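You operate a simulated robot arm through the tools that you are given. There is no shell and no other tool. Be economical: measure what you need, move in short steps, check, and stop when the job is done.

The job below is to be done with a simulated robot arm. You get a single attempt, and the scene is never put back.

## Task
Fit the red and blue pegs into their matching sockets and tighten the wing screws.
Fine: each peg right down before its screw is tightened.
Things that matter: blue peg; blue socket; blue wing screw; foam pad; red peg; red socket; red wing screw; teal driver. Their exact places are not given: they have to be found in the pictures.

It is judged by the outcome, as a careful person would: the job done as asked, and still so three seconds after it is handed in. It fails if anything else is knocked over, pushed out of place, dropped, spilled or broken.

## Robot
A 6-joint arm with a two-finger parallel gripper on a trunk, on a base that drives. Base frame: it is fixed to the floor where the robot stands at the start and does not move with it; the origin is under the middle of the robot, x ahead of it, y to its left, z up. Readings come in m, degrees, newtons and seconds.
With the tool pointing down near the work surface it reaches from about 0.32 to 0.7 m from the robot's upright axis, wherever it stands. Its first joint turns from -166.0 to 166.0 degrees. Places, roughly: blue socket [1.5, -1.9, 0.9]; blue wing screw [1.5, -1.8, 0.9]; red socket [0.4, -1.9, 0.9]; red wing screw [0.4, -1.8, 0.9]. Payload 4.1 kg.
The TCP is the grasp point between the finger pads, 0.023 m short of the fingertips. In the tool frame z runs along the fingers and y along their closing line. The gripper opens to 0.094 m. The fingers are 0.038 m wide and 0.01 m thick; the gripper's body (0.054 by 0.096 m) begins 0.039 m behind the TCP.
Orientation is that of the tool frame in the base frame, as a unit quaternion [x, y, z, w]. With the fingers straight down and closing along the base's y, the tool's x points along the base's -x, its y along +y and its z along -z.

## Interface
- The arm moves only by the tool play_rows. Its argument "deltas" is a list of rows, each a list of 6 numbers: the shift along the tool's x, y, z in m, then the turn, a rotation vector about the tool's x, y, z in degrees. In form: [[x, y, z, ax, ay, az], ...]. A call has 1 to 8 rows; each row shifts and turns the commanded pose from where the row before left it, along the tool's axes as they then stand. "claw" is the gripper command, from -1 (fully open) to 1 (shut), values between in proportion, set as the call begins (left out, the last holds). Each row takes 0.2 s and may step no farther than 0.05 m and 8.6 degrees from the row before; otherwise, or with a gripper value out of range, the whole call is refused. A pose out of reach is approached as far as the arm can. The call stops where the force on the tool passes 90 N (or 10 N more than at its start, if that is more) or the arm is blocked; 0.2 s more then pass. Each finger travels about 0.045 m/s and halts on what it meets, pressing with about 28 N; the grip force reading is that of the motor and also rises with nothing between the fingers. The clock runs only during rows and for 0.2 s after the last one: add rows that do not move to give the fingers time. It gives the time, the measured TCP pose, the force on the tool (base axes), the opening and the grip force at its end, in the units of the frame above (readings bear some noise), with the torque about the TCP (base axes, N m) and any sound that the robot's microphone picked up.
- Cameras (640 x 400 px; columns grow to the right, rows downward): "scene" is now at [0.0212, 0.1538, 1.4837]; the picture's right is [-0.16, -0.99, 0.00], its down [-0.71, 0.11, -0.70] and it looks along [0.69, -0.11, -0.72] (base axes); focal length 292 px, centre (320, 200). "wrist" rides on the gripper at [0.086, 0.016, -0.075] in the tool frame; the picture's right is [-0.18, 0.98, 0.00], its down [-0.58, -0.11, -0.81] and it looks along [-0.79, -0.15, 0.59] (tool axes); focal length 243 px, centre (320, 200).
- snapshot(camera): a new picture of that camera. No time passes.
- move_column(by): slides the trunk up (or, below 0, down) by that many m; the arm and the scene camera ride with it, the base frame stays. It gives what a move gives, with no picture.
- roll_base(legs): drives the robot by 1 to 6 legs, each [ahead, turn to the left] in m and degrees, along the robot's own axes; the way and the turn of a leg run together, so that a leg with both is an arc; at most 1.5 m and 180 degrees a leg. The arm and the cameras ride along, it lands a little off, and it stops where it bumps. It gives what a move gives.
- head_to(pan, tilt): turns the head with the scene camera to pan (to the left, within 155 degrees either way) and tilt (down, from -29 to 69), counted from straight ahead of the robot. It gives what a move gives.
- measure_at(camera, pixels): there is no depth. For up to 12 entries [column, row, z] of the newest picture of that camera ("zoom" is the newest enlarged one), the place [x, y] in the base frame at which the ray of that pixel passes the height z, good to about 0.002 m. No time passes.
- close_up(camera, box): a new picture of the part [left, top, right, bottom] of that camera's present view, enlarged. No time passes.
- sign_off(): hands the job in; it is judged then, once.

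Keep the steps short. Do not move on a guess: measure, check each grasp and each placing, and mend mistakes. In all there are 80 turns and 60 pictures (those below and enlarged ones count). Leave the gripper open and the arm clear of the work at the hand-in unless told otherwise, and finish with a single line.

The tools are called after ">>>" by a JSON object that holds its "api" and its "payload". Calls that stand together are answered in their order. play_rows: Moves the arm, as the interface text tells. Its arguments: {"type":"object","properties":{"deltas":{"type":"array"},"claw":{"type":"number"}},"required":["deltas"]} The other tools are called the same way: move_column (by) slides the trunk up or down; roll_base (legs) drives the base; head_to (pan, tilt) turns the head that bears the scene camera; snapshot (camera) takes a picture; measure_at (camera, pixels) gives the place at which the rays of pixels pass given heights; close_up (camera, box) takes an enlarged picture of a part of a camera's view; sign_off () hands the job in.

At the start:

```text
time: 0.0
tool_pos: [0.3575, 0.0665, 1.1791]
tcp_rot: [0.0, 1.0, 0.0, 0.0]
ft_force: [-0.5, 0.3, 0.5]
torque: [0.01, -0.04, -0.04]
gripper_width: 0.094
finger_force: 0.1
trunk travel left (down, up): [-0.45, 0.14]
robot x, y, heading: [0.0032, 0.0008, -0.0]
head pan, tilt: [-9.0, 45.8]
```

scene: 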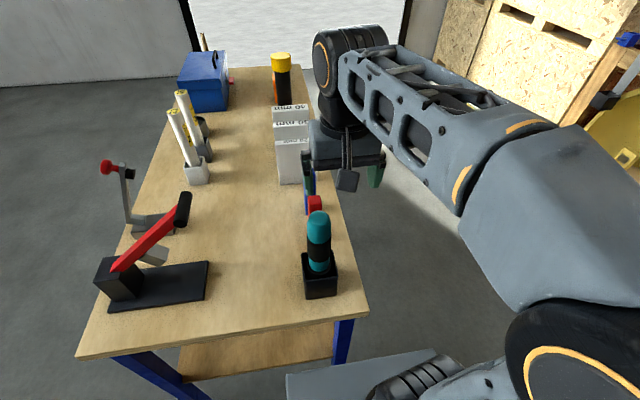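
wrist: 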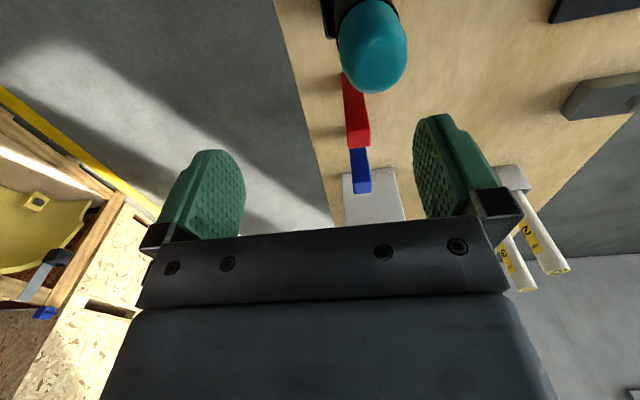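

I see the teal driver in a black holder near (320,250), and the red and blue pegs behind it. I'll zoom in on them, then turn the head toward the sockets to the right.

>>> {"api": "close_up", "payload": {"camera": "scene", "box": [240, 100, 400, 300]}}

>>> {"api": "head_to", "payload": {"pan": -75, "tilt": 25}}

>>> {"api": "snapshot", "payload": {"camera": "scene"}}

```text
2.00 times, centred on (320, 200) of scene
```

zoom: 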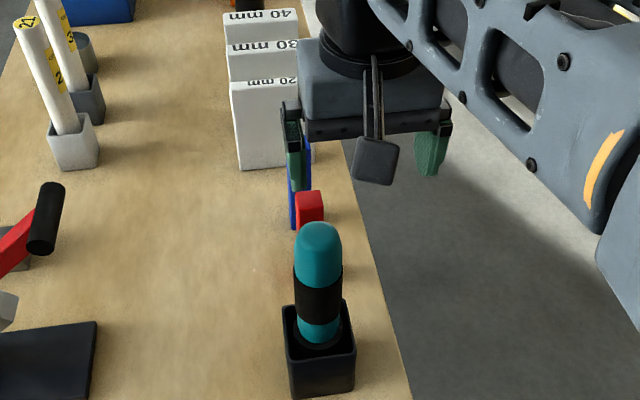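

```text
time: 1.4
tool_pos: [0.358, 0.0645, 1.179]
tcp_rot: [0.0, 1.0, 0.0, 0.0]
ft_force: [-0.5, -0.3, 0.1]
torque: [-0.01, 0.0, -0.03]
gripper_width: 0.094
finger_force: 0.0
trunk travel left (down, up): [-0.45, 0.14]
robot x, y, heading: [-0.001, -0.0025, 0.2]
head pan, tilt: [-75.0, 25.0]
```

```text
56 pictures are left
```

scene: 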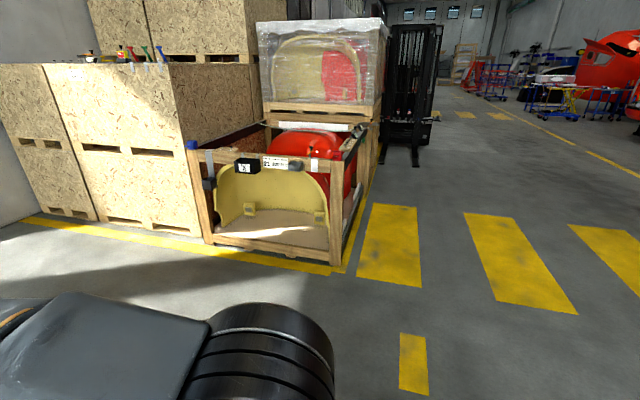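

The crates stand to the right. I'll zoom on the open crate's rim (240,165) and on the OSB crate's top (120,50).

>>> {"api": "close_up", "payload": {"camera": "scene", "box": [180, 115, 380, 240]}}

>>> {"api": "close_up", "payload": {"camera": "scene", "box": [60, 20, 220, 120]}}

```text
3.20 times, centred on (280, 178) of scene
```

zoom: 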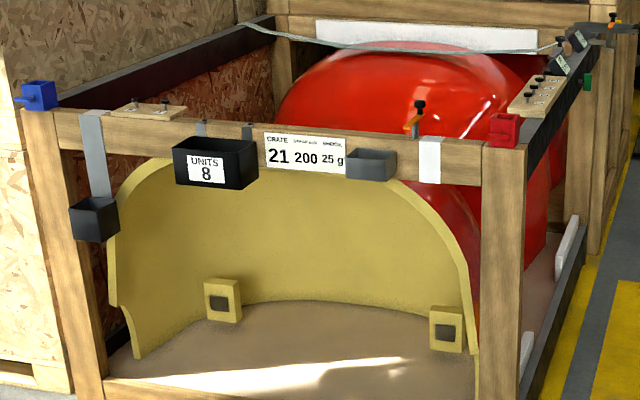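

```text
4.00 times, centred on (140, 70) of scene
```

zoom: 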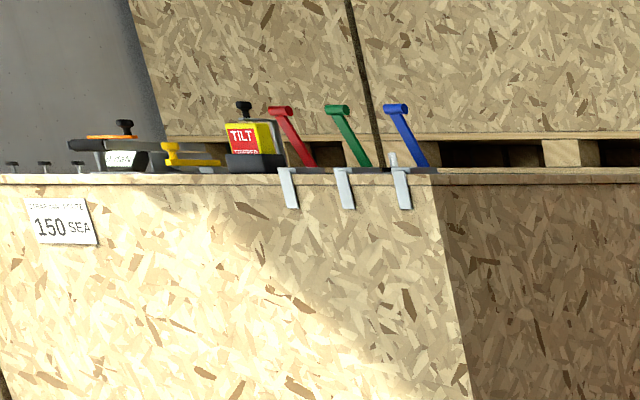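

Blue socket is on the left post of the open crate and red socket on the right post. Now back to the table: shift the arm to the right out of view (tool y = base y) and look at the pegs.

>>> {"api": "play_rows", "payload": {"deltas": [[0, -0.05, 0, 0, 0, 0], [0, -0.05, 0, 0, 0, 0], [0, -0.05, 0, 0, 0, 0], [0, -0.05, 0, 0, 0, 0]], "claw": -1}}

>>> {"api": "head_to", "payload": {"pan": -5, "tilt": 48}}

>>> {"api": "snapshot", "payload": {"camera": "scene"}}

>>> {"api": "close_up", "payload": {"camera": "scene", "box": [230, 110, 390, 310]}}

```text
time: 2.4
tool_pos: [0.3573, -0.1347, 1.177]
tcp_rot: [0.0, 1.0, -0.001, 0.0]
ft_force: [-1.0, -0.2, 0.1]
torque: [-0.01, 0.03, -0.03]
gripper_width: 0.0942
finger_force: 0.1
trunk travel left (down, up): [-0.45, 0.14]
robot x, y, heading: [-0.0022, -0.0009, 0.1]
head pan, tilt: [-75.0, 25.0]
```

```text
time: 3.8
tool_pos: [0.3575, -0.1325, 1.1768]
tcp_rot: [0.0, 1.0, 0.001, -0.001]
ft_force: [-0.2, 0.1, -0.5]
torque: [-0.02, -0.02, -0.03]
gripper_width: 0.0939
finger_force: 0.1
trunk travel left (down, up): [-0.45, 0.14]
robot x, y, heading: [0.0004, 0.0021, -0.1]
head pan, tilt: [-5.0, 48.0]
```

```text
53 pictures are left
```

scene: 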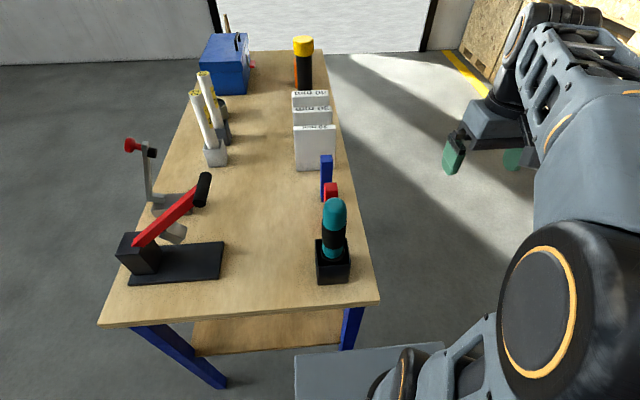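

```text
2.00 times, centred on (310, 210) of scene
```

zoom: 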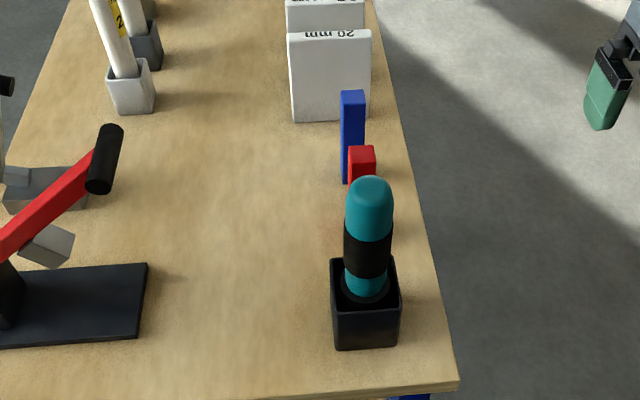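

Two upright pegs stand behind the driver. Measure bases and tops from the zoom picture.

>>> {"api": "measure_at", "payload": {"camera": "zoom", "pixels": [[345, 183, 0.86], [364, 180, 0.86], [340, 92, 0.95], [364, 92, 0.95], [364, 92, 0.96], [349, 148, 0.95], [375, 148, 0.95], [338, 348, 0.86], [398, 345, 0.86], [370, 180, 1.0], [458, 384, 0.86], [362, 186, 0.86]]}}

>>> {"api": "snapshot", "payload": {"camera": "wrist"}}

```text
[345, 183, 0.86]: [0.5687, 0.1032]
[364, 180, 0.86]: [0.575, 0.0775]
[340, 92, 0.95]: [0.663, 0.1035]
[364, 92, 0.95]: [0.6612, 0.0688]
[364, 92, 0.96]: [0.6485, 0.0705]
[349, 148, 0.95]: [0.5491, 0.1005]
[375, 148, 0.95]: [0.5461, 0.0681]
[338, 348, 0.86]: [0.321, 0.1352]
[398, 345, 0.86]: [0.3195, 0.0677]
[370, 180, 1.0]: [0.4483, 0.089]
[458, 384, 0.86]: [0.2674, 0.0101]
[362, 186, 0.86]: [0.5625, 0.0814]
```

```text
51 pictures are left
```

wrist: 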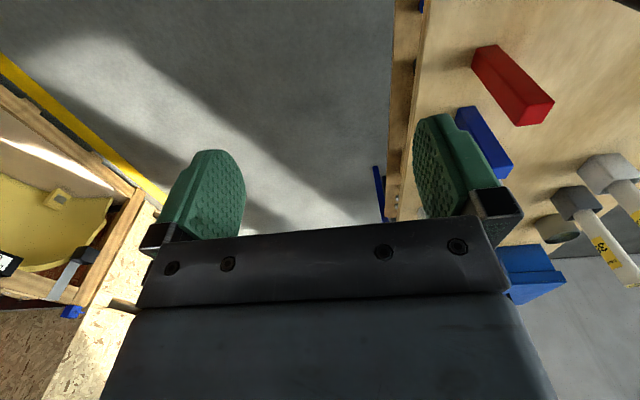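

The wrist view shows both pegs; I'll zoom there for cross-checking dimensions.

>>> {"api": "close_up", "payload": {"camera": "wrist", "box": [420, 20, 580, 180]}}

>>> {"api": "measure_at", "payload": {"camera": "wrist", "pixels": [[473, 67, 0.86], [495, 45, 0.86], [516, 126, 0.95], [554, 100, 0.95], [516, 126, 0.96], [554, 100, 0.96], [456, 110, 0.86], [474, 106, 0.86], [514, 160, 0.96]]}}

```text
2.50 times, centred on (500, 100) of wrist
```

zoom: 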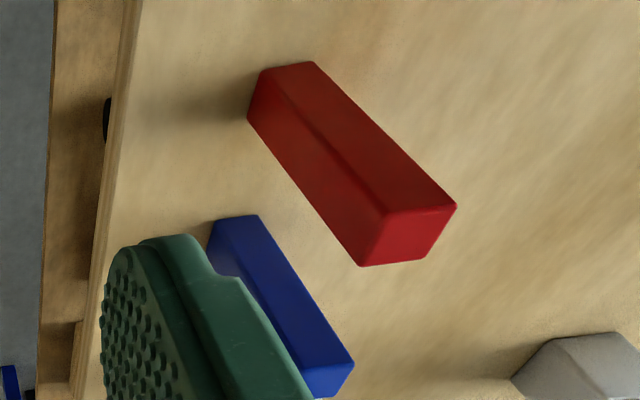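

```text
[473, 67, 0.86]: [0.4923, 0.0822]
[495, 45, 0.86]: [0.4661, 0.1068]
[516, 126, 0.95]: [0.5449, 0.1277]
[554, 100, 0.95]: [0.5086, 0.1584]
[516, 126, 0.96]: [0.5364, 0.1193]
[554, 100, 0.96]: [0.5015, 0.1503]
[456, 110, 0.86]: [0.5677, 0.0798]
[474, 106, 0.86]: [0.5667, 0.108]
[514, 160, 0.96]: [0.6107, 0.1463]
```

Measure the red and blue peg corners from this zoom at candidate heights.

>>> {"api": "measure_at", "payload": {"camera": "zoom", "pixels": [[313, 62, 0.86], [263, 72, 0.86], [248, 118, 0.86], [386, 213, 1.0], [456, 206, 1.0], [425, 258, 1.0], [360, 266, 1.0], [211, 222, 0.86], [257, 215, 0.86], [353, 364, 1.0], [353, 364, 0.98], [330, 396, 1.0]]}}

```text
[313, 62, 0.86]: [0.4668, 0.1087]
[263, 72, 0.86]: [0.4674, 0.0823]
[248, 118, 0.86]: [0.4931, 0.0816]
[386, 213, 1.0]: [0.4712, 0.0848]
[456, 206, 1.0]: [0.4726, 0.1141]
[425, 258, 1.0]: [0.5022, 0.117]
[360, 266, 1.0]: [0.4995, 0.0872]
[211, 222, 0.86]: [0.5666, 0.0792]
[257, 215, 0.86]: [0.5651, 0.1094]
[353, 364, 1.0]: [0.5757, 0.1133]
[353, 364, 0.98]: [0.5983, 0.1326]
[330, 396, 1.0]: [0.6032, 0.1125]
```

Pegs measured ≈0.028 m square, about 0.145 m tall (top z≈1.005): red centre (0.481, 0.096), blue (0.58, 0.094). Driver top ≈1.06. Blue first: go above it, fingers closing along y.

>>> {"api": "play_rows", "payload": {"deltas": [[-0.0318, 0.0324, 0, 0, 0, 0], [-0.0318, 0.0324, 0, 0, 0, 0], [-0.0318, 0.0324, 0, 0, 0, 0], [-0.0318, 0.0324, 0, 0, 0, 0], [-0.0318, 0.0324, 0, 0, 0, 0], [-0.0318, 0.0324, 0, 0, 0, 0], [-0.0318, 0.0324, 0, 0, 0, 0], [0, 0, 0.04, 0, 0, 0]], "claw": -1}}

>>> {"api": "snapshot", "payload": {"camera": "wrist"}}

>>> {"api": "snapshot", "payload": {"camera": "scene"}}

```text
time: 5.6
tool_pos: [0.5781, 0.0927, 1.1376]
tcp_rot: [0.0, 1.0, 0.0, -0.001]
ft_force: [0.5, -0.2, -0.4]
torque: [0.0, 0.03, -0.01]
gripper_width: 0.0941
finger_force: 0.0
trunk travel left (down, up): [-0.45, 0.14]
robot x, y, heading: [0.0011, -0.001, 0.0]
head pan, tilt: [-5.0, 48.0]
```

```text
49 pictures are left
```

wrist: 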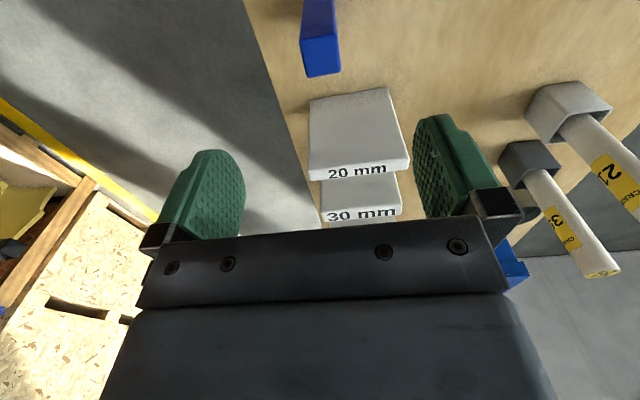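

```text
48 pictures are left
```

scene: 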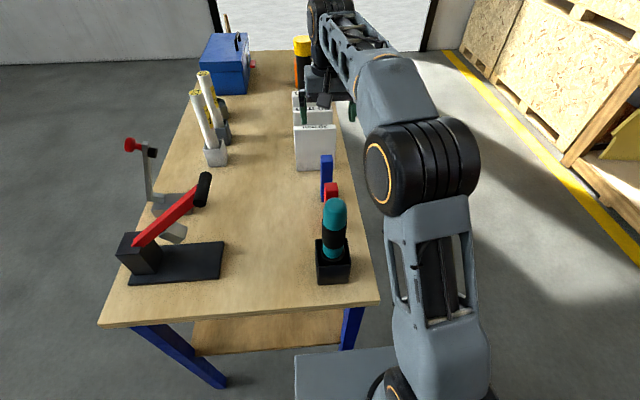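

Check the blue peg's top edge in the wrist picture: (303,77), (340,71), (302,42), (337,38).

>>> {"api": "measure_at", "payload": {"camera": "wrist", "pixels": [[303, 77, 1.004], [340, 71, 1.004], [302, 42, 1.004], [337, 38, 1.004]]}}

```text
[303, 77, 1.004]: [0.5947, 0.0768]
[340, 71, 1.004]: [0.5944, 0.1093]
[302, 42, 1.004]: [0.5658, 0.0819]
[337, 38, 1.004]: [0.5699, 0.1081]
```

Centre (0.581, 0.094) confirmed. Check the white 20 mm block's clearance before descending.

>>> {"api": "measure_at", "payload": {"camera": "scene", "pixels": [[297, 169, 0.86], [335, 170, 0.86], [294, 128, 0.96], [336, 126, 0.96]]}}

>>> {"api": "measure_at", "payload": {"camera": "wrist", "pixels": [[310, 103, 0.86], [391, 88, 0.86], [310, 168, 0.96], [408, 155, 0.96]]}}

```text
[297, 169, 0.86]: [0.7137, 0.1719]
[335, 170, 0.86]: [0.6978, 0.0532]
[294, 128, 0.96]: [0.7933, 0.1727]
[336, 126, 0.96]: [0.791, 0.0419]
```

```text
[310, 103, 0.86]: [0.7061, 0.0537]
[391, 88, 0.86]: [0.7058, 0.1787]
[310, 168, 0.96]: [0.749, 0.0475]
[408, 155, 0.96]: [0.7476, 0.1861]
```

Block front is at x≈0.706, well clear. Descend 0.16 m around the blue peg, then close.

>>> {"api": "play_rows", "payload": {"deltas": [[-0.002, 0.001, 0.04, 0, 0, 0], [0, 0, 0.04, 0, 0, 0], [0, 0, 0.04, 0, 0, 0], [0, 0, 0.037, 0, 0, 0]]}}

>>> {"api": "play_rows", "payload": {"deltas": [[0, 0, 0, 0, 0, 0], [0, 0, 0, 0, 0, 0], [0, 0, 0, 0, 0, 0], [0, 0, 0, 0, 0, 0], [0, 0, 0, 0, 0, 0], [0, 0, 0, 0, 0, 0]], "claw": 1}}

>>> {"api": "snapshot", "payload": {"camera": "wrist"}}

```text
time: 6.6
tool_pos: [0.5828, 0.0909, 0.98]
tcp_rot: [0.0, 1.0, 0.0, 0.001]
ft_force: [-0.4, -0.9, -0.6]
torque: [-0.04, -0.02, 0.01]
gripper_width: 0.0938
finger_force: 0.1
trunk travel left (down, up): [-0.45, 0.14]
robot x, y, heading: [0.0006, -0.001, 0.1]
head pan, tilt: [-5.0, 48.0]
```

```text
time: 8.0
tool_pos: [0.582, 0.0925, 0.9812]
tcp_rot: [0.0, 1.0, -0.001, 0.0]
ft_force: [0.2, 1.1, 0.4]
torque: [0.07, 0.03, -0.01]
gripper_width: 0.0301
finger_force: 27.4
trunk travel left (down, up): [-0.45, 0.14]
robot x, y, heading: [0.0044, 0.0005, -0.1]
head pan, tilt: [-5.0, 48.0]
```

```text
47 pictures are left
```

wrist: 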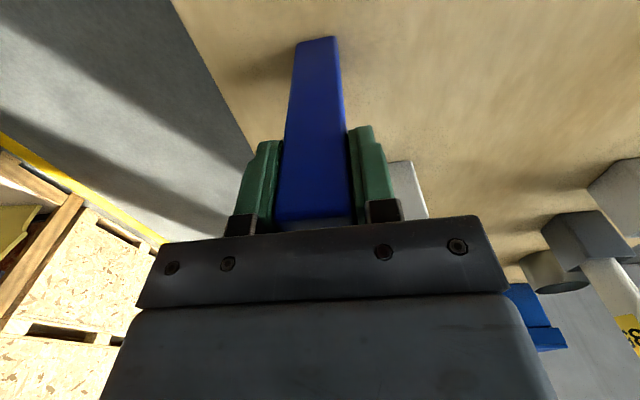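

Grip is firm at 0.030 m. Lift 0.25 m and check.

>>> {"api": "play_rows", "payload": {"deltas": [[0, 0, -0.03, 0, 0, 0], [0, 0, -0.045, 0, 0, 0], [0, 0, -0.045, 0, 0, 0], [0, 0, -0.045, 0, 0, 0], [0, 0, -0.045, 0, 0, 0], [0, 0, -0.04, 0, 0, 0]]}}

>>> {"api": "roll_base", "payload": {"legs": [[0, -90], [0.75, 0], [0, 90], [1.45, 0], [0, -90]]}}

>>> {"api": "head_to", "payload": {"pan": 0, "tilt": 25}}

>>> {"api": "snapshot", "payload": {"camera": "scene"}}

```text
time: 9.4
tool_pos: [0.5763, 0.0918, 1.2269]
tcp_rot: [0.0, 1.0, 0.0, 0.0]
ft_force: [-1.2, -0.3, -2.4]
torque: [0.01, -0.06, 0.04]
gripper_width: 0.0301
finger_force: 28.1
out of reach, approached as far as the arm can: row 6
trunk travel left (down, up): [-0.45, 0.14]
robot x, y, heading: [-0.0006, -0.0022, -0.2]
head pan, tilt: [-5.0, 48.0]
```

```text
time: 11.8
tool_pos: [0.4703, -0.2805, 1.2246]
tcp_rot: [0.343, 0.939, 0.001, 0.0]
ft_force: [-0.7, -0.4, -3.4]
torque: [0.01, 0.0, 0.02]
gripper_width: 0.0301
finger_force: 27.6
trunk travel left (down, up): [-0.45, 0.14]
robot x, y, heading: [-0.0332, 0.0155, -30.8]
head pan, tilt: [-5.0, 48.0]
stopped in leg 1: the robot was blocked; the commanded pose is now the measured one
```

```text
time: 12.7
tool_pos: [0.4715, -0.2778, 1.2269]
tcp_rot: [0.341, 0.94, 0.001, 0.0]
ft_force: [0.3, -0.4, -2.7]
torque: [0.02, 0.0, -0.02]
gripper_width: 0.0297
finger_force: 27.8
trunk travel left (down, up): [-0.45, 0.14]
robot x, y, heading: [-0.036, 0.0198, -30.8]
head pan, tilt: [0.0, 25.0]
```

```text
46 pictures are left
```

scene: 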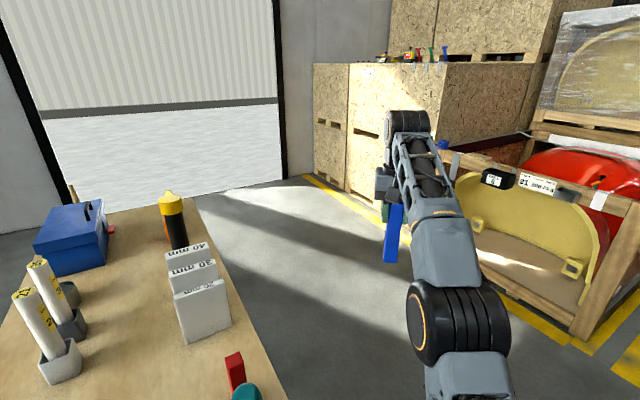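

The base's corner bumped the table during the turn. Back straight off first and then turn; the pegs and driver still stand.

>>> {"api": "roll_base", "payload": {"legs": [[-0.35, 0]]}}

>>> {"api": "roll_base", "payload": {"legs": [[0, -59]]}}

```text
time: 14.9
tool_pos: [0.1705, -0.0999, 1.2271]
tcp_rot: [0.344, 0.939, 0.0, 0.0]
ft_force: [0.2, 1.1, -2.5]
torque: [-0.01, -0.03, -0.03]
gripper_width: 0.0299
finger_force: 28.1
trunk travel left (down, up): [-0.45, 0.14]
robot x, y, heading: [-0.3345, 0.1965, -31.3]
head pan, tilt: [0.0, 25.0]
```

```text
time: 18.0
tool_pos: [-0.3367, -0.3889, 1.2253]
tcp_rot: [0.766, 0.643, 0.0, 0.0]
ft_force: [-0.5, 0.4, -3.2]
torque: [-0.01, -0.05, 0.03]
gripper_width: 0.0299
finger_force: 28.0
trunk travel left (down, up): [-0.45, 0.14]
robot x, y, heading: [-0.3338, 0.1964, -91.0]
head pan, tilt: [0.0, 25.0]
```

Free now, facing the crate side. Drive around in open floor: to y≈-0.75, then along +x, then face the blue socket.

>>> {"api": "roll_base", "payload": {"legs": [[0.95, 0], [0, 91], [0.9, 0], [0.9, 0], [0, -90]]}}

>>> {"api": "snapshot", "payload": {"camera": "scene"}}

```text
time: 39.3
tool_pos: [1.4155, -1.3534, 1.2264]
tcp_rot: [0.778, 0.629, 0.0, 0.001]
ft_force: [0.3, -0.3, -2.0]
torque: [0.02, -0.01, -0.01]
gripper_width: 0.0299
finger_force: 28.0
trunk travel left (down, up): [-0.45, 0.14]
robot x, y, heading: [1.4433, -0.767, -93.2]
head pan, tilt: [0.0, 25.0]
```

```text
45 pictures are left
```

scene: 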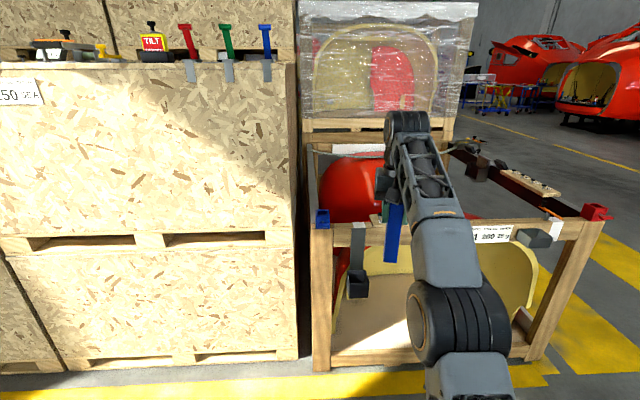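

Now the blue socket is visible at (322,218). Zoom on it and measure.

>>> {"api": "close_up", "payload": {"camera": "scene", "box": [290, 190, 370, 240]}}

>>> {"api": "measure_at", "payload": {"camera": "zoom", "pixels": [[200, 160, 0.92], [320, 160, 0.92], [260, 200, 0.92], [260, 200, 0.9]]}}

```text
8.00 times, centred on (330, 215) of scene
```

zoom: 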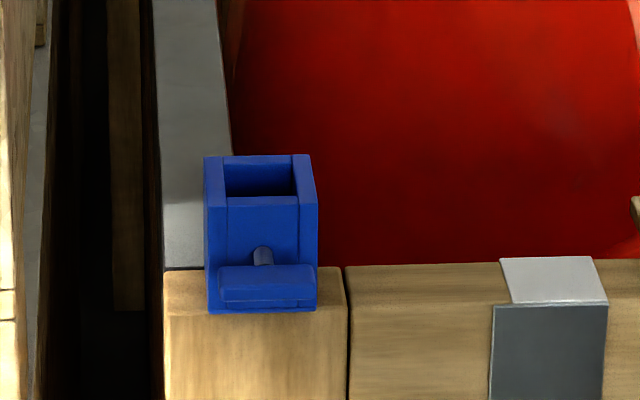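

```text
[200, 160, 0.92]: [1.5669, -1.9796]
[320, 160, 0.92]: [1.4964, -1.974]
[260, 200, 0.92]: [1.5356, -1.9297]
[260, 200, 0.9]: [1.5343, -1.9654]
```

The blue socket is an open-topped square tube with a loose, horizontal wing on its front. Drive 0.58 m ahead to reach it; peg bottom is at ~1.10, above the rim.

>>> {"api": "roll_base", "payload": {"legs": [[0.56, 0]]}}

>>> {"api": "head_to", "payload": {"pan": 8, "tilt": 45}}

>>> {"api": "snapshot", "payload": {"camera": "scene"}}

>>> {"api": "snapshot", "payload": {"camera": "wrist"}}

```text
time: 42.5
tool_pos: [1.3784, -1.9141, 1.226]
tcp_rot: [0.781, 0.625, 0.001, 0.0]
ft_force: [-0.3, 0.2, -2.7]
torque: [0.02, 0.02, 0.0]
gripper_width: 0.03
finger_force: 28.5
trunk travel left (down, up): [-0.45, 0.14]
robot x, y, heading: [1.4078, -1.3309, -93.5]
head pan, tilt: [0.0, 25.0]
```

```text
time: 43.3
tool_pos: [1.3797, -1.9138, 1.2266]
tcp_rot: [0.78, 0.625, 0.0, 0.0]
ft_force: [-0.2, 0.0, -3.0]
torque: [-0.02, 0.02, 0.0]
gripper_width: 0.03
finger_force: 27.9
trunk travel left (down, up): [-0.45, 0.14]
robot x, y, heading: [1.4064, -1.3291, -93.3]
head pan, tilt: [8.0, 45.0]
```

```text
43 pictures are left
```

scene: 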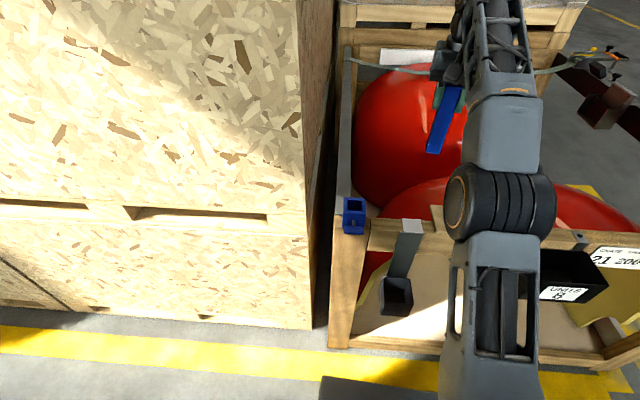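

```text
42 pictures are left
```

wrist: 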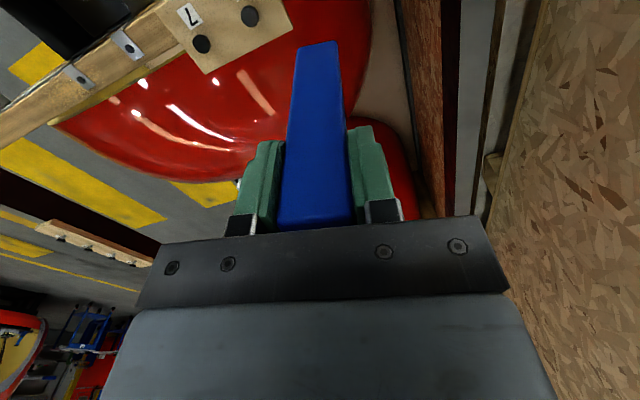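

Zoom on the socket, and measure the neighbouring OSB crate's corner for clearance.

>>> {"api": "close_up", "payload": {"camera": "scene", "box": [325, 185, 389, 225]}}

>>> {"api": "measure_at", "payload": {"camera": "scene", "pixels": [[312, 328, 0.0], [306, 200, 0.7], [306, 200, 0.9], [303, 60, 1.2], [330, 347, 0.0], [354, 210, 0.9], [354, 210, 1.2]]}}

>>> {"api": "measure_at", "payload": {"camera": "zoom", "pixels": [[188, 120, 0.92], [380, 120, 0.92], [188, 120, 0.9]]}}

```text
10.00 times, centred on (357, 205) of scene
```

zoom: 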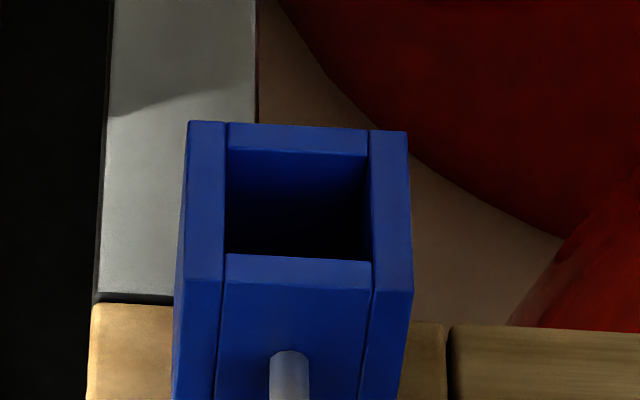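

```text
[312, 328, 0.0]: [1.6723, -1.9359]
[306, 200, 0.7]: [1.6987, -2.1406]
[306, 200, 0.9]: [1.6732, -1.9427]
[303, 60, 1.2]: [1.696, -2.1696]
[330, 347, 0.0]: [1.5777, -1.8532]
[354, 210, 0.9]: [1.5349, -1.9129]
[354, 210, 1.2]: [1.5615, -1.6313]
```

```text
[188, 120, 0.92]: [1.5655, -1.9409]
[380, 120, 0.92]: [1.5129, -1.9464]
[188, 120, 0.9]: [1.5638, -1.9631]
```

Triangulating, socket top z≈0.977 at y≈-1.88. Measure the opening corners at that height.

>>> {"api": "measure_at", "payload": {"camera": "zoom", "pixels": [[228, 152, 0.977], [366, 157, 0.977], [228, 254, 0.977], [371, 262, 0.977], [188, 120, 0.977], [407, 131, 0.977], [178, 278, 0.977], [413, 293, 0.977], [228, 152, 0.957], [371, 262, 0.957]]}}

```text
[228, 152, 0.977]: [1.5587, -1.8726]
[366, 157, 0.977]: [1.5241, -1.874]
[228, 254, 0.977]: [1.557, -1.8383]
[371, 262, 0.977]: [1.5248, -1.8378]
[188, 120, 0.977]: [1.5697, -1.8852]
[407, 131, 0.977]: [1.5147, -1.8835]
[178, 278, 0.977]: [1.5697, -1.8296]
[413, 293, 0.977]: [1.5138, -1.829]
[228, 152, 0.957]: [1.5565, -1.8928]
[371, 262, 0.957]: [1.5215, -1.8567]
```

Opening ≈0.034 m, centre near (1.541, -1.856), axes aligned with the base. Turn the tool -12.5° to square the peg and move over the socket at the present height.

>>> {"api": "play_rows", "payload": {"deltas": [[0, 0, 0, 0, 0, -6.25], [0, 0, 0, 0, 0, -6.25], [0.0145, 0.0403, 0, 0, 0, 0], [0.0145, 0.0403, 0, 0, 0, 0], [0.0145, 0.0403, 0, 0, 0, 0], [0.0145, 0.0403, 0, 0, 0, 0], [0, 0, 0, 0, 0, 0]]}}

>>> {"api": "head_to", "payload": {"pan": 10, "tilt": 45}}

>>> {"api": "close_up", "payload": {"camera": "scene", "box": [280, 100, 440, 240]}}

>>> {"api": "snapshot", "payload": {"camera": "wrist"}}

```text
time: 44.9
tool_pos: [1.5405, -1.8563, 1.2271]
tcp_rot: [0.709, 0.706, 0.0, -0.001]
ft_force: [-0.2, 0.4, -1.9]
torque: [0.07, 0.03, 0.03]
gripper_width: 0.0301
finger_force: 27.8
trunk travel left (down, up): [-0.45, 0.14]
robot x, y, heading: [1.4117, -1.328, -93.2]
head pan, tilt: [8.0, 45.0]
```

```text
time: 45.5
tool_pos: [1.5386, -1.8561, 1.2276]
tcp_rot: [0.708, 0.706, 0.0, 0.0]
ft_force: [-0.5, -0.3, -2.9]
torque: [0.01, -0.01, 0.02]
gripper_width: 0.0299
finger_force: 28.1
trunk travel left (down, up): [-0.45, 0.14]
robot x, y, heading: [1.4086, -1.3304, -93.4]
head pan, tilt: [10.0, 45.0]
```

```text
2.86 times, centred on (360, 170) of scene
```

zoom: 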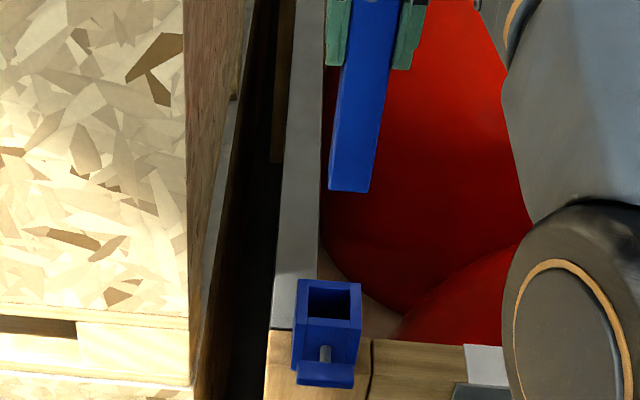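

```text
39 pictures are left
```

wrist: 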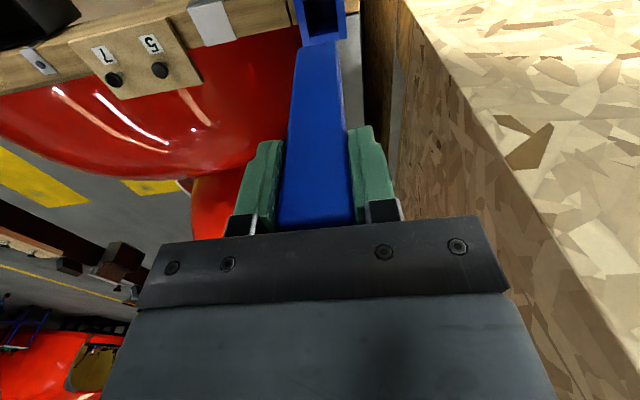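

The wrist view shows the socket just behind the peg bottom. Zoom there to triangulate.

>>> {"api": "close_up", "payload": {"camera": "wrist", "box": [270, 0, 366, 60]}}

>>> {"api": "measure_at", "payload": {"camera": "zoom", "pixels": [[200, 260, 0.977], [500, 260, 0.977]]}}

```text
6.67 times, centred on (318, 30) of wrist
```

zoom: 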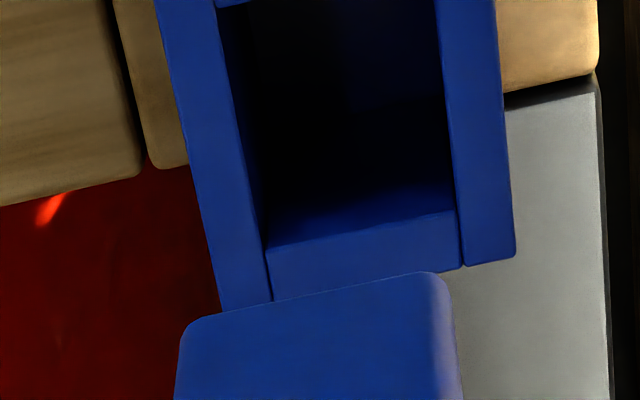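

```text
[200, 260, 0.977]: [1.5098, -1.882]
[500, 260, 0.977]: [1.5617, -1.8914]
```

>>> {"api": "measure_at", "payload": {"camera": "zoom", "pixels": [[268, 249, 0.977], [456, 209, 0.977], [219, 10, 0.977], [222, 312, 0.977], [515, 256, 0.977], [268, 249, 0.967], [456, 209, 0.967], [182, 322, 1.106], [450, 278, 1.106]]}}

>>> {"api": "close_up", "payload": {"camera": "scene", "box": [328, 130, 392, 250]}}

```text
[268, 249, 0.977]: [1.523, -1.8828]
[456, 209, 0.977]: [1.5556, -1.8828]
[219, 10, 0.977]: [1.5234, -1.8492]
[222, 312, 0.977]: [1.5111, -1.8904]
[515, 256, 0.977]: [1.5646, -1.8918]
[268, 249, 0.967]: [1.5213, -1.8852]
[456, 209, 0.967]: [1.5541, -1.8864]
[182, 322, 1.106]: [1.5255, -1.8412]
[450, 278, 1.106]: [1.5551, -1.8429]
```

```text
3.33 times, centred on (360, 190) of scene
```

zoom: 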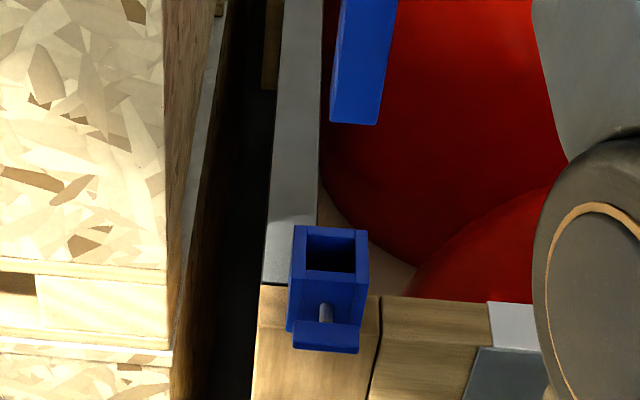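

Two-camera fix: socket top z≈0.963, opening centre ≈(1.538, -1.870). Shift y by -0.013, x by -0.002, and go down to peg bottom ≈0.985 to check.

>>> {"api": "play_rows", "payload": {"deltas": [[-0.013, -0.002, 0, 0, 0, 0], [0, 0, 0.04, 0, 0, 0], [0, 0, 0.04, 0, 0, 0], [0, 0, 0.04, 0, 0, 0], [0, 0, 0, 0, 0, 0]]}}

>>> {"api": "close_up", "payload": {"camera": "wrist", "box": [270, 0, 366, 60]}}

>>> {"api": "close_up", "payload": {"camera": "scene", "box": [320, 170, 400, 230]}}

```text
time: 46.7
tool_pos: [1.5388, -1.8691, 1.108]
tcp_rot: [0.708, 0.706, 0.0, 0.0]
ft_force: [-0.4, -0.3, -3.3]
torque: [0.03, -0.01, 0.03]
gripper_width: 0.0301
finger_force: 27.6
trunk travel left (down, up): [-0.45, 0.14]
robot x, y, heading: [1.4085, -1.3282, -93.3]
head pan, tilt: [10.0, 45.0]
```

```text
6.67 times, centred on (318, 30) of wrist
```

zoom: 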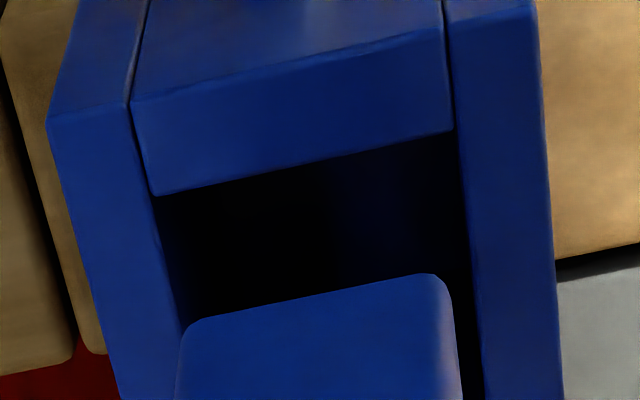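

```text
6.67 times, centred on (360, 200) of scene
```

zoom: 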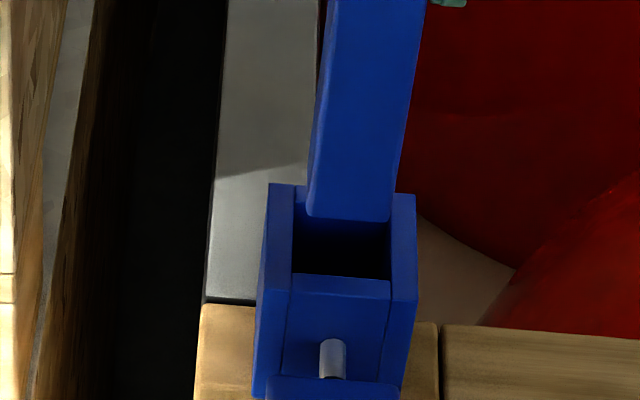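

Measure the opening and peg edges in both views.

>>> {"api": "measure_at", "payload": {"camera": "zoom", "pixels": [[292, 275, 0.963], [390, 281, 0.963], [308, 213, 0.987], [391, 221, 0.987], [292, 275, 0.953]]}}

>>> {"api": "snapshot", "payload": {"camera": "wrist"}}

>>> {"api": "measure_at", "payload": {"camera": "wrist", "pixels": [[292.95, 29.25, 0.963], [337.95, 19.5, 0.963], [297.3, 48.75, 0.987], [337.5, 41.7, 0.987], [292.95, 29.25, 0.953], [281.5, 3, 0.963], [340, 60, 0.963]]}}

```text
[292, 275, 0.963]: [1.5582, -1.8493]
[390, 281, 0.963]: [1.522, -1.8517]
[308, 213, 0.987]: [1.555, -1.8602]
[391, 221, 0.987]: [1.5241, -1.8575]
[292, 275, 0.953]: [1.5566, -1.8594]
```

```text
34 pictures are left
```

wrist: 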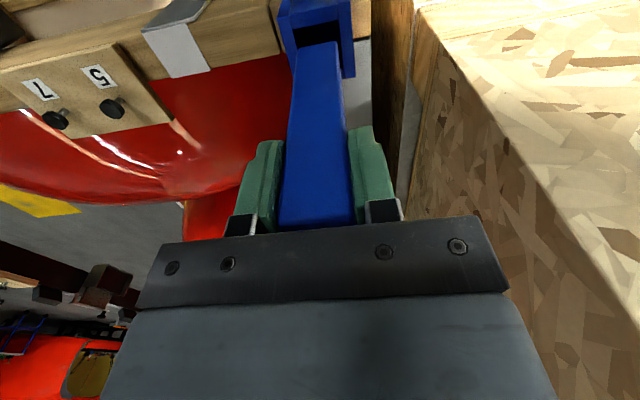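

```text
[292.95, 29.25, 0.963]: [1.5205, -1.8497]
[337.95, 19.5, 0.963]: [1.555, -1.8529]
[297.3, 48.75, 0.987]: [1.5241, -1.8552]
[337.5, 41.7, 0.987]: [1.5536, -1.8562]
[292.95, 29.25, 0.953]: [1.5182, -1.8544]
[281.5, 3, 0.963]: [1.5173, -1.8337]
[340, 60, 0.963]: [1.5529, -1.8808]
```

x agrees within 1 mm; y needs ≈+0.003. Shift and lower gently in small steps.

>>> {"api": "play_rows", "payload": {"deltas": [[0.003, 0, 0, 0, 0, 0], [0, 0, 0.012, 0, 0, 0], [0, 0, 0.01, 0, 0, 0], [0, 0, 0.01, 0, 0, 0]]}}

>>> {"api": "close_up", "payload": {"camera": "scene", "box": [320, 170, 400, 230]}}

```text
time: 47.7
tool_pos: [1.5398, -1.8668, 1.0751]
tcp_rot: [0.708, 0.706, 0.0, 0.001]
ft_force: [-0.7, -1.1, -3.1]
torque: [0.03, -0.01, 0.02]
gripper_width: 0.0299
finger_force: 27.6
trunk travel left (down, up): [-0.45, 0.14]
robot x, y, heading: [1.4128, -1.3263, -93.3]
head pan, tilt: [10.0, 45.0]
```

```text
6.67 times, centred on (360, 200) of scene
```

zoom: 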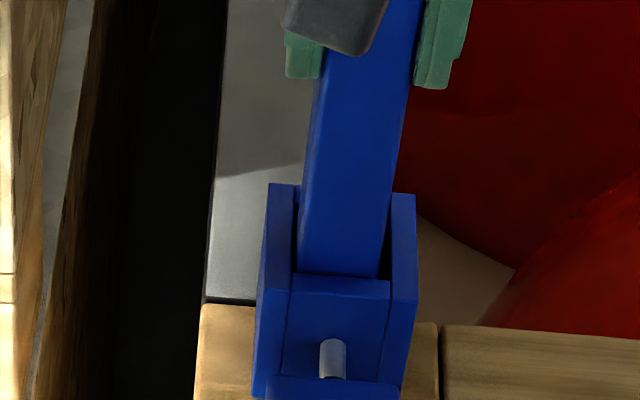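

The peg is entering the opening with no contact force. Continue down.

>>> {"api": "play_rows", "payload": {"deltas": [[0, 0, 0.01, 0, 0, 0], [0, 0, 0.01, 0, 0, 0], [0, 0, 0.01, 0, 0, 0], [0, 0, 0.01, 0, 0, 0]]}}

>>> {"api": "play_rows", "payload": {"deltas": [[0, 0, 0.008, 0, 0, 0], [0, 0, 0.008, 0, 0, 0], [0, 0, 0.006, 0, 0, 0]]}}

```text
time: 48.7
tool_pos: [1.5391, -1.8665, 1.035]
tcp_rot: [0.708, 0.706, 0.001, 0.0]
ft_force: [-1.0, -0.2, -3.0]
torque: [-0.01, 0.0, 0.0]
gripper_width: 0.0301
finger_force: 28.1
trunk travel left (down, up): [-0.45, 0.14]
robot x, y, heading: [1.4066, -1.3305, -93.5]
head pan, tilt: [10.0, 45.0]
```

```text
time: 49.5
tool_pos: [1.5391, -1.866, 1.0141]
tcp_rot: [0.708, 0.706, -0.002, 0.003]
ft_force: [4.1, -2.6, 23.6]
torque: [-0.23, -0.18, -0.02]
gripper_width: 0.0294
finger_force: 28.0
trunk travel left (down, up): [-0.45, 0.14]
robot x, y, heading: [1.4104, -1.3281, -93.5]
head pan, tilt: [10.0, 45.0]
```

Contact, 24 N. Press a few mm more to see whether this is the floor.

>>> {"api": "play_rows", "payload": {"deltas": [[0, 0, 0.003, 0, 0, 0], [0, 0, 0.003, 0, 0, 0], [0, 0, 0, 0, 0, 0]]}}

>>> {"api": "close_up", "payload": {"camera": "scene", "box": [320, 160, 400, 240]}}

```text
time: 50.3
tool_pos: [1.5382, -1.8653, 1.0151]
tcp_rot: [0.708, 0.706, -0.005, 0.008]
ft_force: [5.9, 1.7, 59.7]
torque: [0.94, -0.18, -0.07]
gripper_width: 0.03
finger_force: 28.2
trunk travel left (down, up): [-0.45, 0.14]
robot x, y, heading: [1.4095, -1.3286, -93.4]
head pan, tilt: [10.0, 45.0]
```

```text
5.00 times, centred on (360, 200) of scene
```

zoom: 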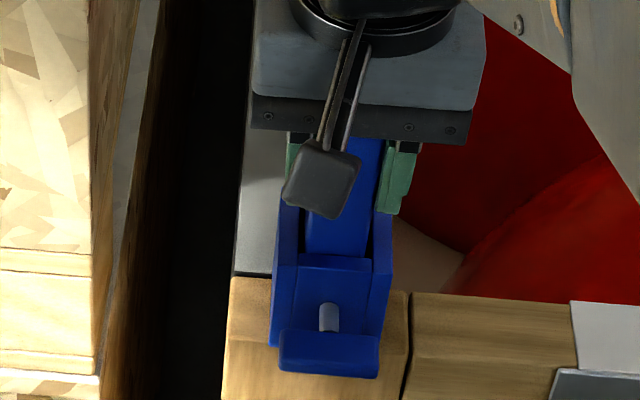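

Solid stop at TCP 1.0145 → peg bottom ≈0.893. Check this against the screw's height and the post top.

>>> {"api": "measure_at", "payload": {"camera": "zoom", "pixels": [[328, 318, 0.93], [328, 318, 0.91], [328, 318, 0.89], [275, 345, 0.89], [275, 345, 0.87], [278, 370, 0.9], [375, 377, 0.9], [375, 377, 0.88], [225, 315, 0.88]]}}

```text
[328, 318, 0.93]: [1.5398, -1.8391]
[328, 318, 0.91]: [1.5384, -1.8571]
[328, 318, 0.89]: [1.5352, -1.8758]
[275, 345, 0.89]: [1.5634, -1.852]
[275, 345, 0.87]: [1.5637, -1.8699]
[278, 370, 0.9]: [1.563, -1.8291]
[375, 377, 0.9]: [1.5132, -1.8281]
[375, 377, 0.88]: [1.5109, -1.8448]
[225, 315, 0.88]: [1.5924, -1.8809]
```

Socket bottom measures ≈0.90 and the screw ≈0.93, so the peg is seated on the floor (0.893). Ease off pressure, then open.

>>> {"api": "play_rows", "payload": {"deltas": [[0, 0, -0.004, 0, 0, 0], [0, 0, 0, 0, 0, 0]]}}

>>> {"api": "play_rows", "payload": {"deltas": [[0, 0, 0, 0, 0, 0], [0, 0, 0, 0, 0, 0], [0, 0, 0, 0, 0, 0], [0, 0, 0, 0, 0, 0]], "claw": -1}}

>>> {"api": "play_rows", "payload": {"deltas": [[0, 0, -0.03, 0, 0, 0], [0, 0, -0.045, 0, 0, 0], [0, 0, -0.045, 0, 0, 0], [0.045, 0, 0, 0, 0, 0], [0.045, 0, 0, 0, 0, 0], [0.045, 0, 0, 0, 0, 0]]}}

>>> {"api": "close_up", "payload": {"camera": "scene", "box": [310, 140, 406, 240]}}

```text
time: 50.9
tool_pos: [1.5379, -1.8655, 1.0147]
tcp_rot: [0.708, 0.706, -0.002, 0.006]
ft_force: [9.9, -1.2, 40.3]
torque: [0.11, -0.51, 0.0]
gripper_width: 0.0299
finger_force: 27.7
trunk travel left (down, up): [-0.45, 0.14]
robot x, y, heading: [1.4128, -1.3271, -93.3]
head pan, tilt: [10.0, 45.0]
```

```text
time: 51.9
tool_pos: [1.5371, -1.8664, 1.0148]
tcp_rot: [0.708, 0.706, -0.003, 0.004]
ft_force: [6.1, -0.2, 39.5]
torque: [0.13, 0.03, 0.03]
gripper_width: 0.094
finger_force: 0.1
trunk travel left (down, up): [-0.45, 0.14]
robot x, y, heading: [1.4072, -1.3309, -93.8]
head pan, tilt: [10.0, 45.0]
```

```text
time: 53.3
tool_pos: [1.5394, -1.7303, 1.1307]
tcp_rot: [0.708, 0.706, -0.001, 0.0]
ft_force: [-0.3, -0.6, 0.3]
torque: [0.0, 0.02, 0.01]
gripper_width: 0.0941
finger_force: 0.0
trunk travel left (down, up): [-0.45, 0.14]
robot x, y, heading: [1.4069, -1.3326, -93.4]
head pan, tilt: [10.0, 45.0]
```

```text
4.00 times, centred on (358, 190) of scene
```

zoom: 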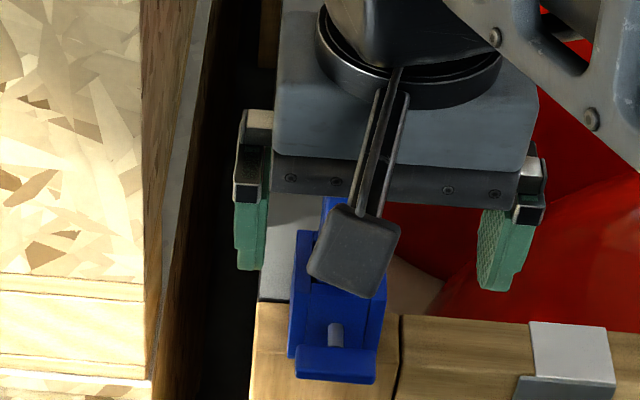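

With the fingers open the 40 N stayed, so the gripper body was pressing the peg top – peg got pressed down by that. I'll back off 0.2 m and verify that the peg sits fully down.

>>> {"api": "roll_base", "payload": {"legs": [[-0.2, 0]]}}

>>> {"api": "head_to", "payload": {"pan": 12, "tilt": 38}}

>>> {"api": "snapshot", "payload": {"camera": "scene"}}

>>> {"api": "snapshot", "payload": {"camera": "wrist"}}

```text
time: 54.9
tool_pos: [1.5537, -1.5344, 1.1307]
tcp_rot: [0.706, 0.708, 0.0, 0.0]
ft_force: [-0.3, -0.4, 0.7]
torque: [-0.02, 0.0, 0.03]
gripper_width: 0.0939
finger_force: 0.1
trunk travel left (down, up): [-0.45, 0.14]
robot x, y, heading: [1.4202, -1.1327, -93.0]
head pan, tilt: [10.0, 45.0]
```

```text
time: 55.6
tool_pos: [1.5542, -1.5337, 1.1304]
tcp_rot: [0.706, 0.708, 0.0, 0.0]
ft_force: [-0.5, -0.6, -0.9]
torque: [0.04, 0.0, -0.01]
gripper_width: 0.094
finger_force: 0.0
trunk travel left (down, up): [-0.45, 0.14]
robot x, y, heading: [1.4204, -1.1327, -93.0]
head pan, tilt: [12.0, 38.0]
```

```text
30 pictures are left
```

scene: 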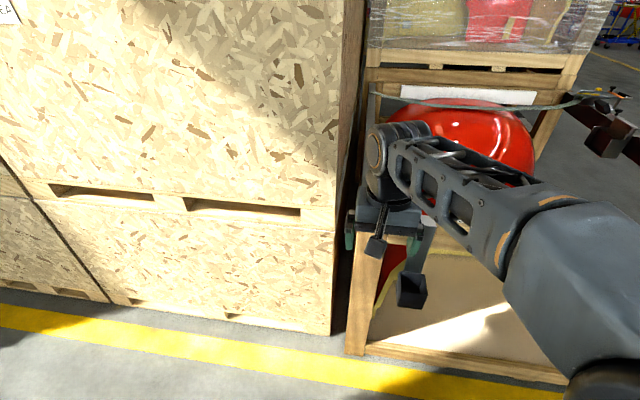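

```text
29 pictures are left
```

wrist: 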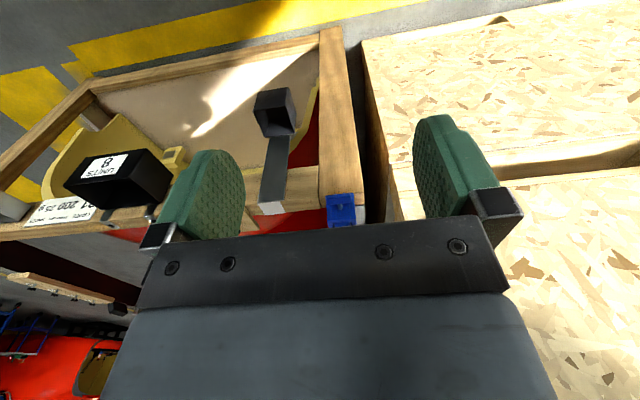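

Next, try turning the blue wing with the gripper itself: extend a bit and pitch the tool toward horizontal (about tool y, -90° in all), in free space above the wing.

>>> {"api": "play_rows", "payload": {"deltas": [[-0.03, -0.005, 0, 0, 0, 0], [-0.03, -0.005, 0, 0, 0, 0], [0, 0, 0, 0, -8.5, 0], [0, 0, 0, 0, -8.5, 0], [0, 0, 0, 0, -8.5, 0], [0, 0, 0, 0, -8.5, 0], [0, 0, 0, 0, -8.5, 0]]}}

>>> {"api": "play_rows", "payload": {"deltas": [[0, 0, 0, 0, -8.5, 0], [0, 0, 0, 0, -8.5, 0], [0, 0, 0, 0, -8.5, 0], [0, 0, 0, 0, -8.5, 0], [0, 0, 0, 0, -8.5, 0], [0, 0, 0, 0, -5, 0]]}}

```text
time: 57.2
tool_pos: [1.5452, -1.5952, 1.1306]
tcp_rot: [0.657, 0.66, -0.256, 0.258]
ft_force: [-0.3, 0.4, -0.4]
torque: [-0.01, 0.02, 0.03]
gripper_width: 0.094
finger_force: 0.0
trunk travel left (down, up): [-0.45, 0.14]
robot x, y, heading: [1.419, -1.1333, -93.1]
head pan, tilt: [12.0, 38.0]
```

```text
time: 58.6
tool_pos: [1.5449, -1.5949, 1.1304]
tcp_rot: [0.499, 0.5, -0.5, 0.501]
ft_force: [-0.2, 0.1, 0.6]
torque: [0.03, 0.02, 0.0]
gripper_width: 0.0941
finger_force: 0.0
trunk travel left (down, up): [-0.45, 0.14]
robot x, y, heading: [1.4219, -1.1319, -93.2]
head pan, tilt: [12.0, 38.0]
```

Horizontal reached. Now roll -90° about the tool axis so the fingers close vertically.

>>> {"api": "play_rows", "payload": {"deltas": [[0, 0, 0, 0, 0, -8.5], [0, 0, 0, 0, 0, -8.5], [0, 0, 0, 0, 0, -8.5], [0, 0, 0, 0, 0, -8.5], [0, 0, 0, 0, 0, -8.5], [0, 0, 0, 0, 0, -8.5], [0, 0, 0, 0, 0, -8.5], [0, 0, 0, 0, 0, -8.5]]}}

>>> {"api": "play_rows", "payload": {"deltas": [[0, 0, 0, 0, 0, -8], [0, 0, 0, 0, 0, -8], [0, 0, 0, 0, 0, -6]]}}

>>> {"api": "snapshot", "payload": {"camera": "scene"}}

>>> {"api": "snapshot", "payload": {"camera": "wrist"}}

```text
time: 60.4
tool_pos: [1.5445, -1.5931, 1.1314]
tcp_rot: [-0.134, -0.694, 0.695, -0.135]
ft_force: [0.4, 0.7, 0.0]
torque: [-0.03, 0.0, 0.01]
gripper_width: 0.094
finger_force: 0.0
trunk travel left (down, up): [-0.45, 0.14]
robot x, y, heading: [1.4194, -1.1361, -93.4]
head pan, tilt: [12.0, 38.0]
```

```text
time: 61.2
tool_pos: [1.5431, -1.5943, 1.1308]
tcp_rot: [-0.002, 0.707, -0.707, 0.0]
ft_force: [0.0, -0.5, -0.7]
torque: [-0.02, -0.02, 0.01]
gripper_width: 0.0943
finger_force: 0.0
trunk travel left (down, up): [-0.45, 0.14]
robot x, y, heading: [1.4237, -1.138, -93.0]
head pan, tilt: [12.0, 38.0]
```

```text
28 pictures are left
```

scene: 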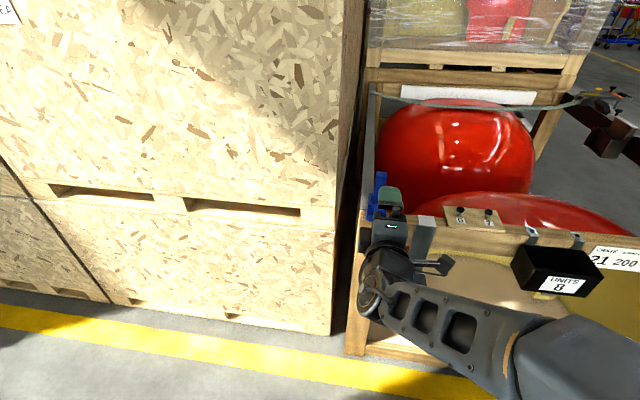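

```text
27 pictures are left
```

wrist: 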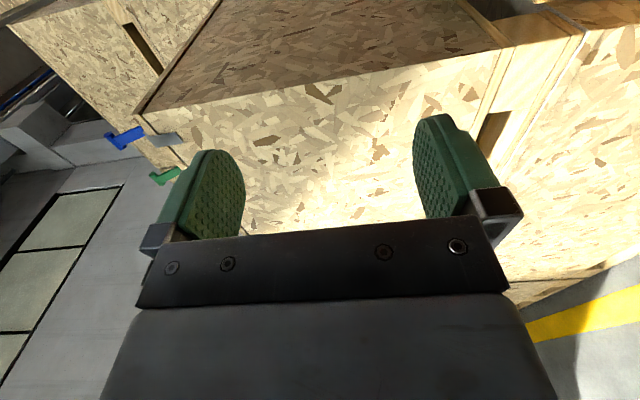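

Tool orientation is right. Lower to wing height (z≈0.92) while still 0.2 m in front, clearing the camera's view to measure the wing accurately.

>>> {"api": "play_rows", "payload": {"deltas": [[0, 0.042, 0, 0, 0, 0], [0, 0.042, 0, 0, 0, 0], [0, 0.042, 0, 0, 0, 0], [0, 0.042, 0, 0, 0, 0], [0, 0.042, 0, 0, 0, 0]]}}

>>> {"api": "close_up", "payload": {"camera": "scene", "box": [336, 160, 432, 220]}}

```text
time: 62.4
tool_pos: [1.5436, -1.5957, 0.9199]
tcp_rot: [0.001, -0.706, 0.708, -0.002]
ft_force: [-0.2, 0.8, -0.1]
torque: [0.03, -0.02, -0.02]
gripper_width: 0.0939
finger_force: 0.1
trunk travel left (down, up): [-0.45, 0.14]
robot x, y, heading: [1.4236, -1.1326, -93.1]
head pan, tilt: [12.0, 38.0]
```

```text
6.67 times, centred on (384, 190) of scene
```

zoom: 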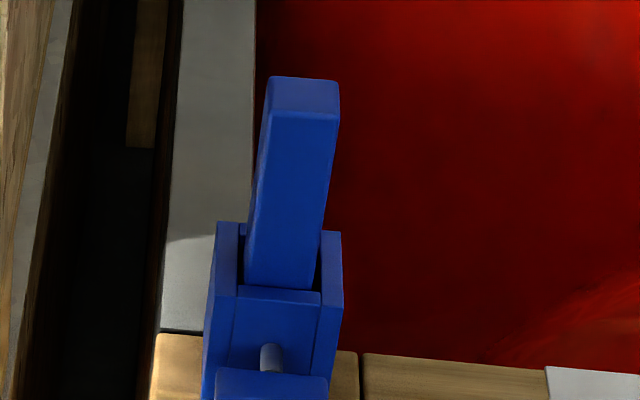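

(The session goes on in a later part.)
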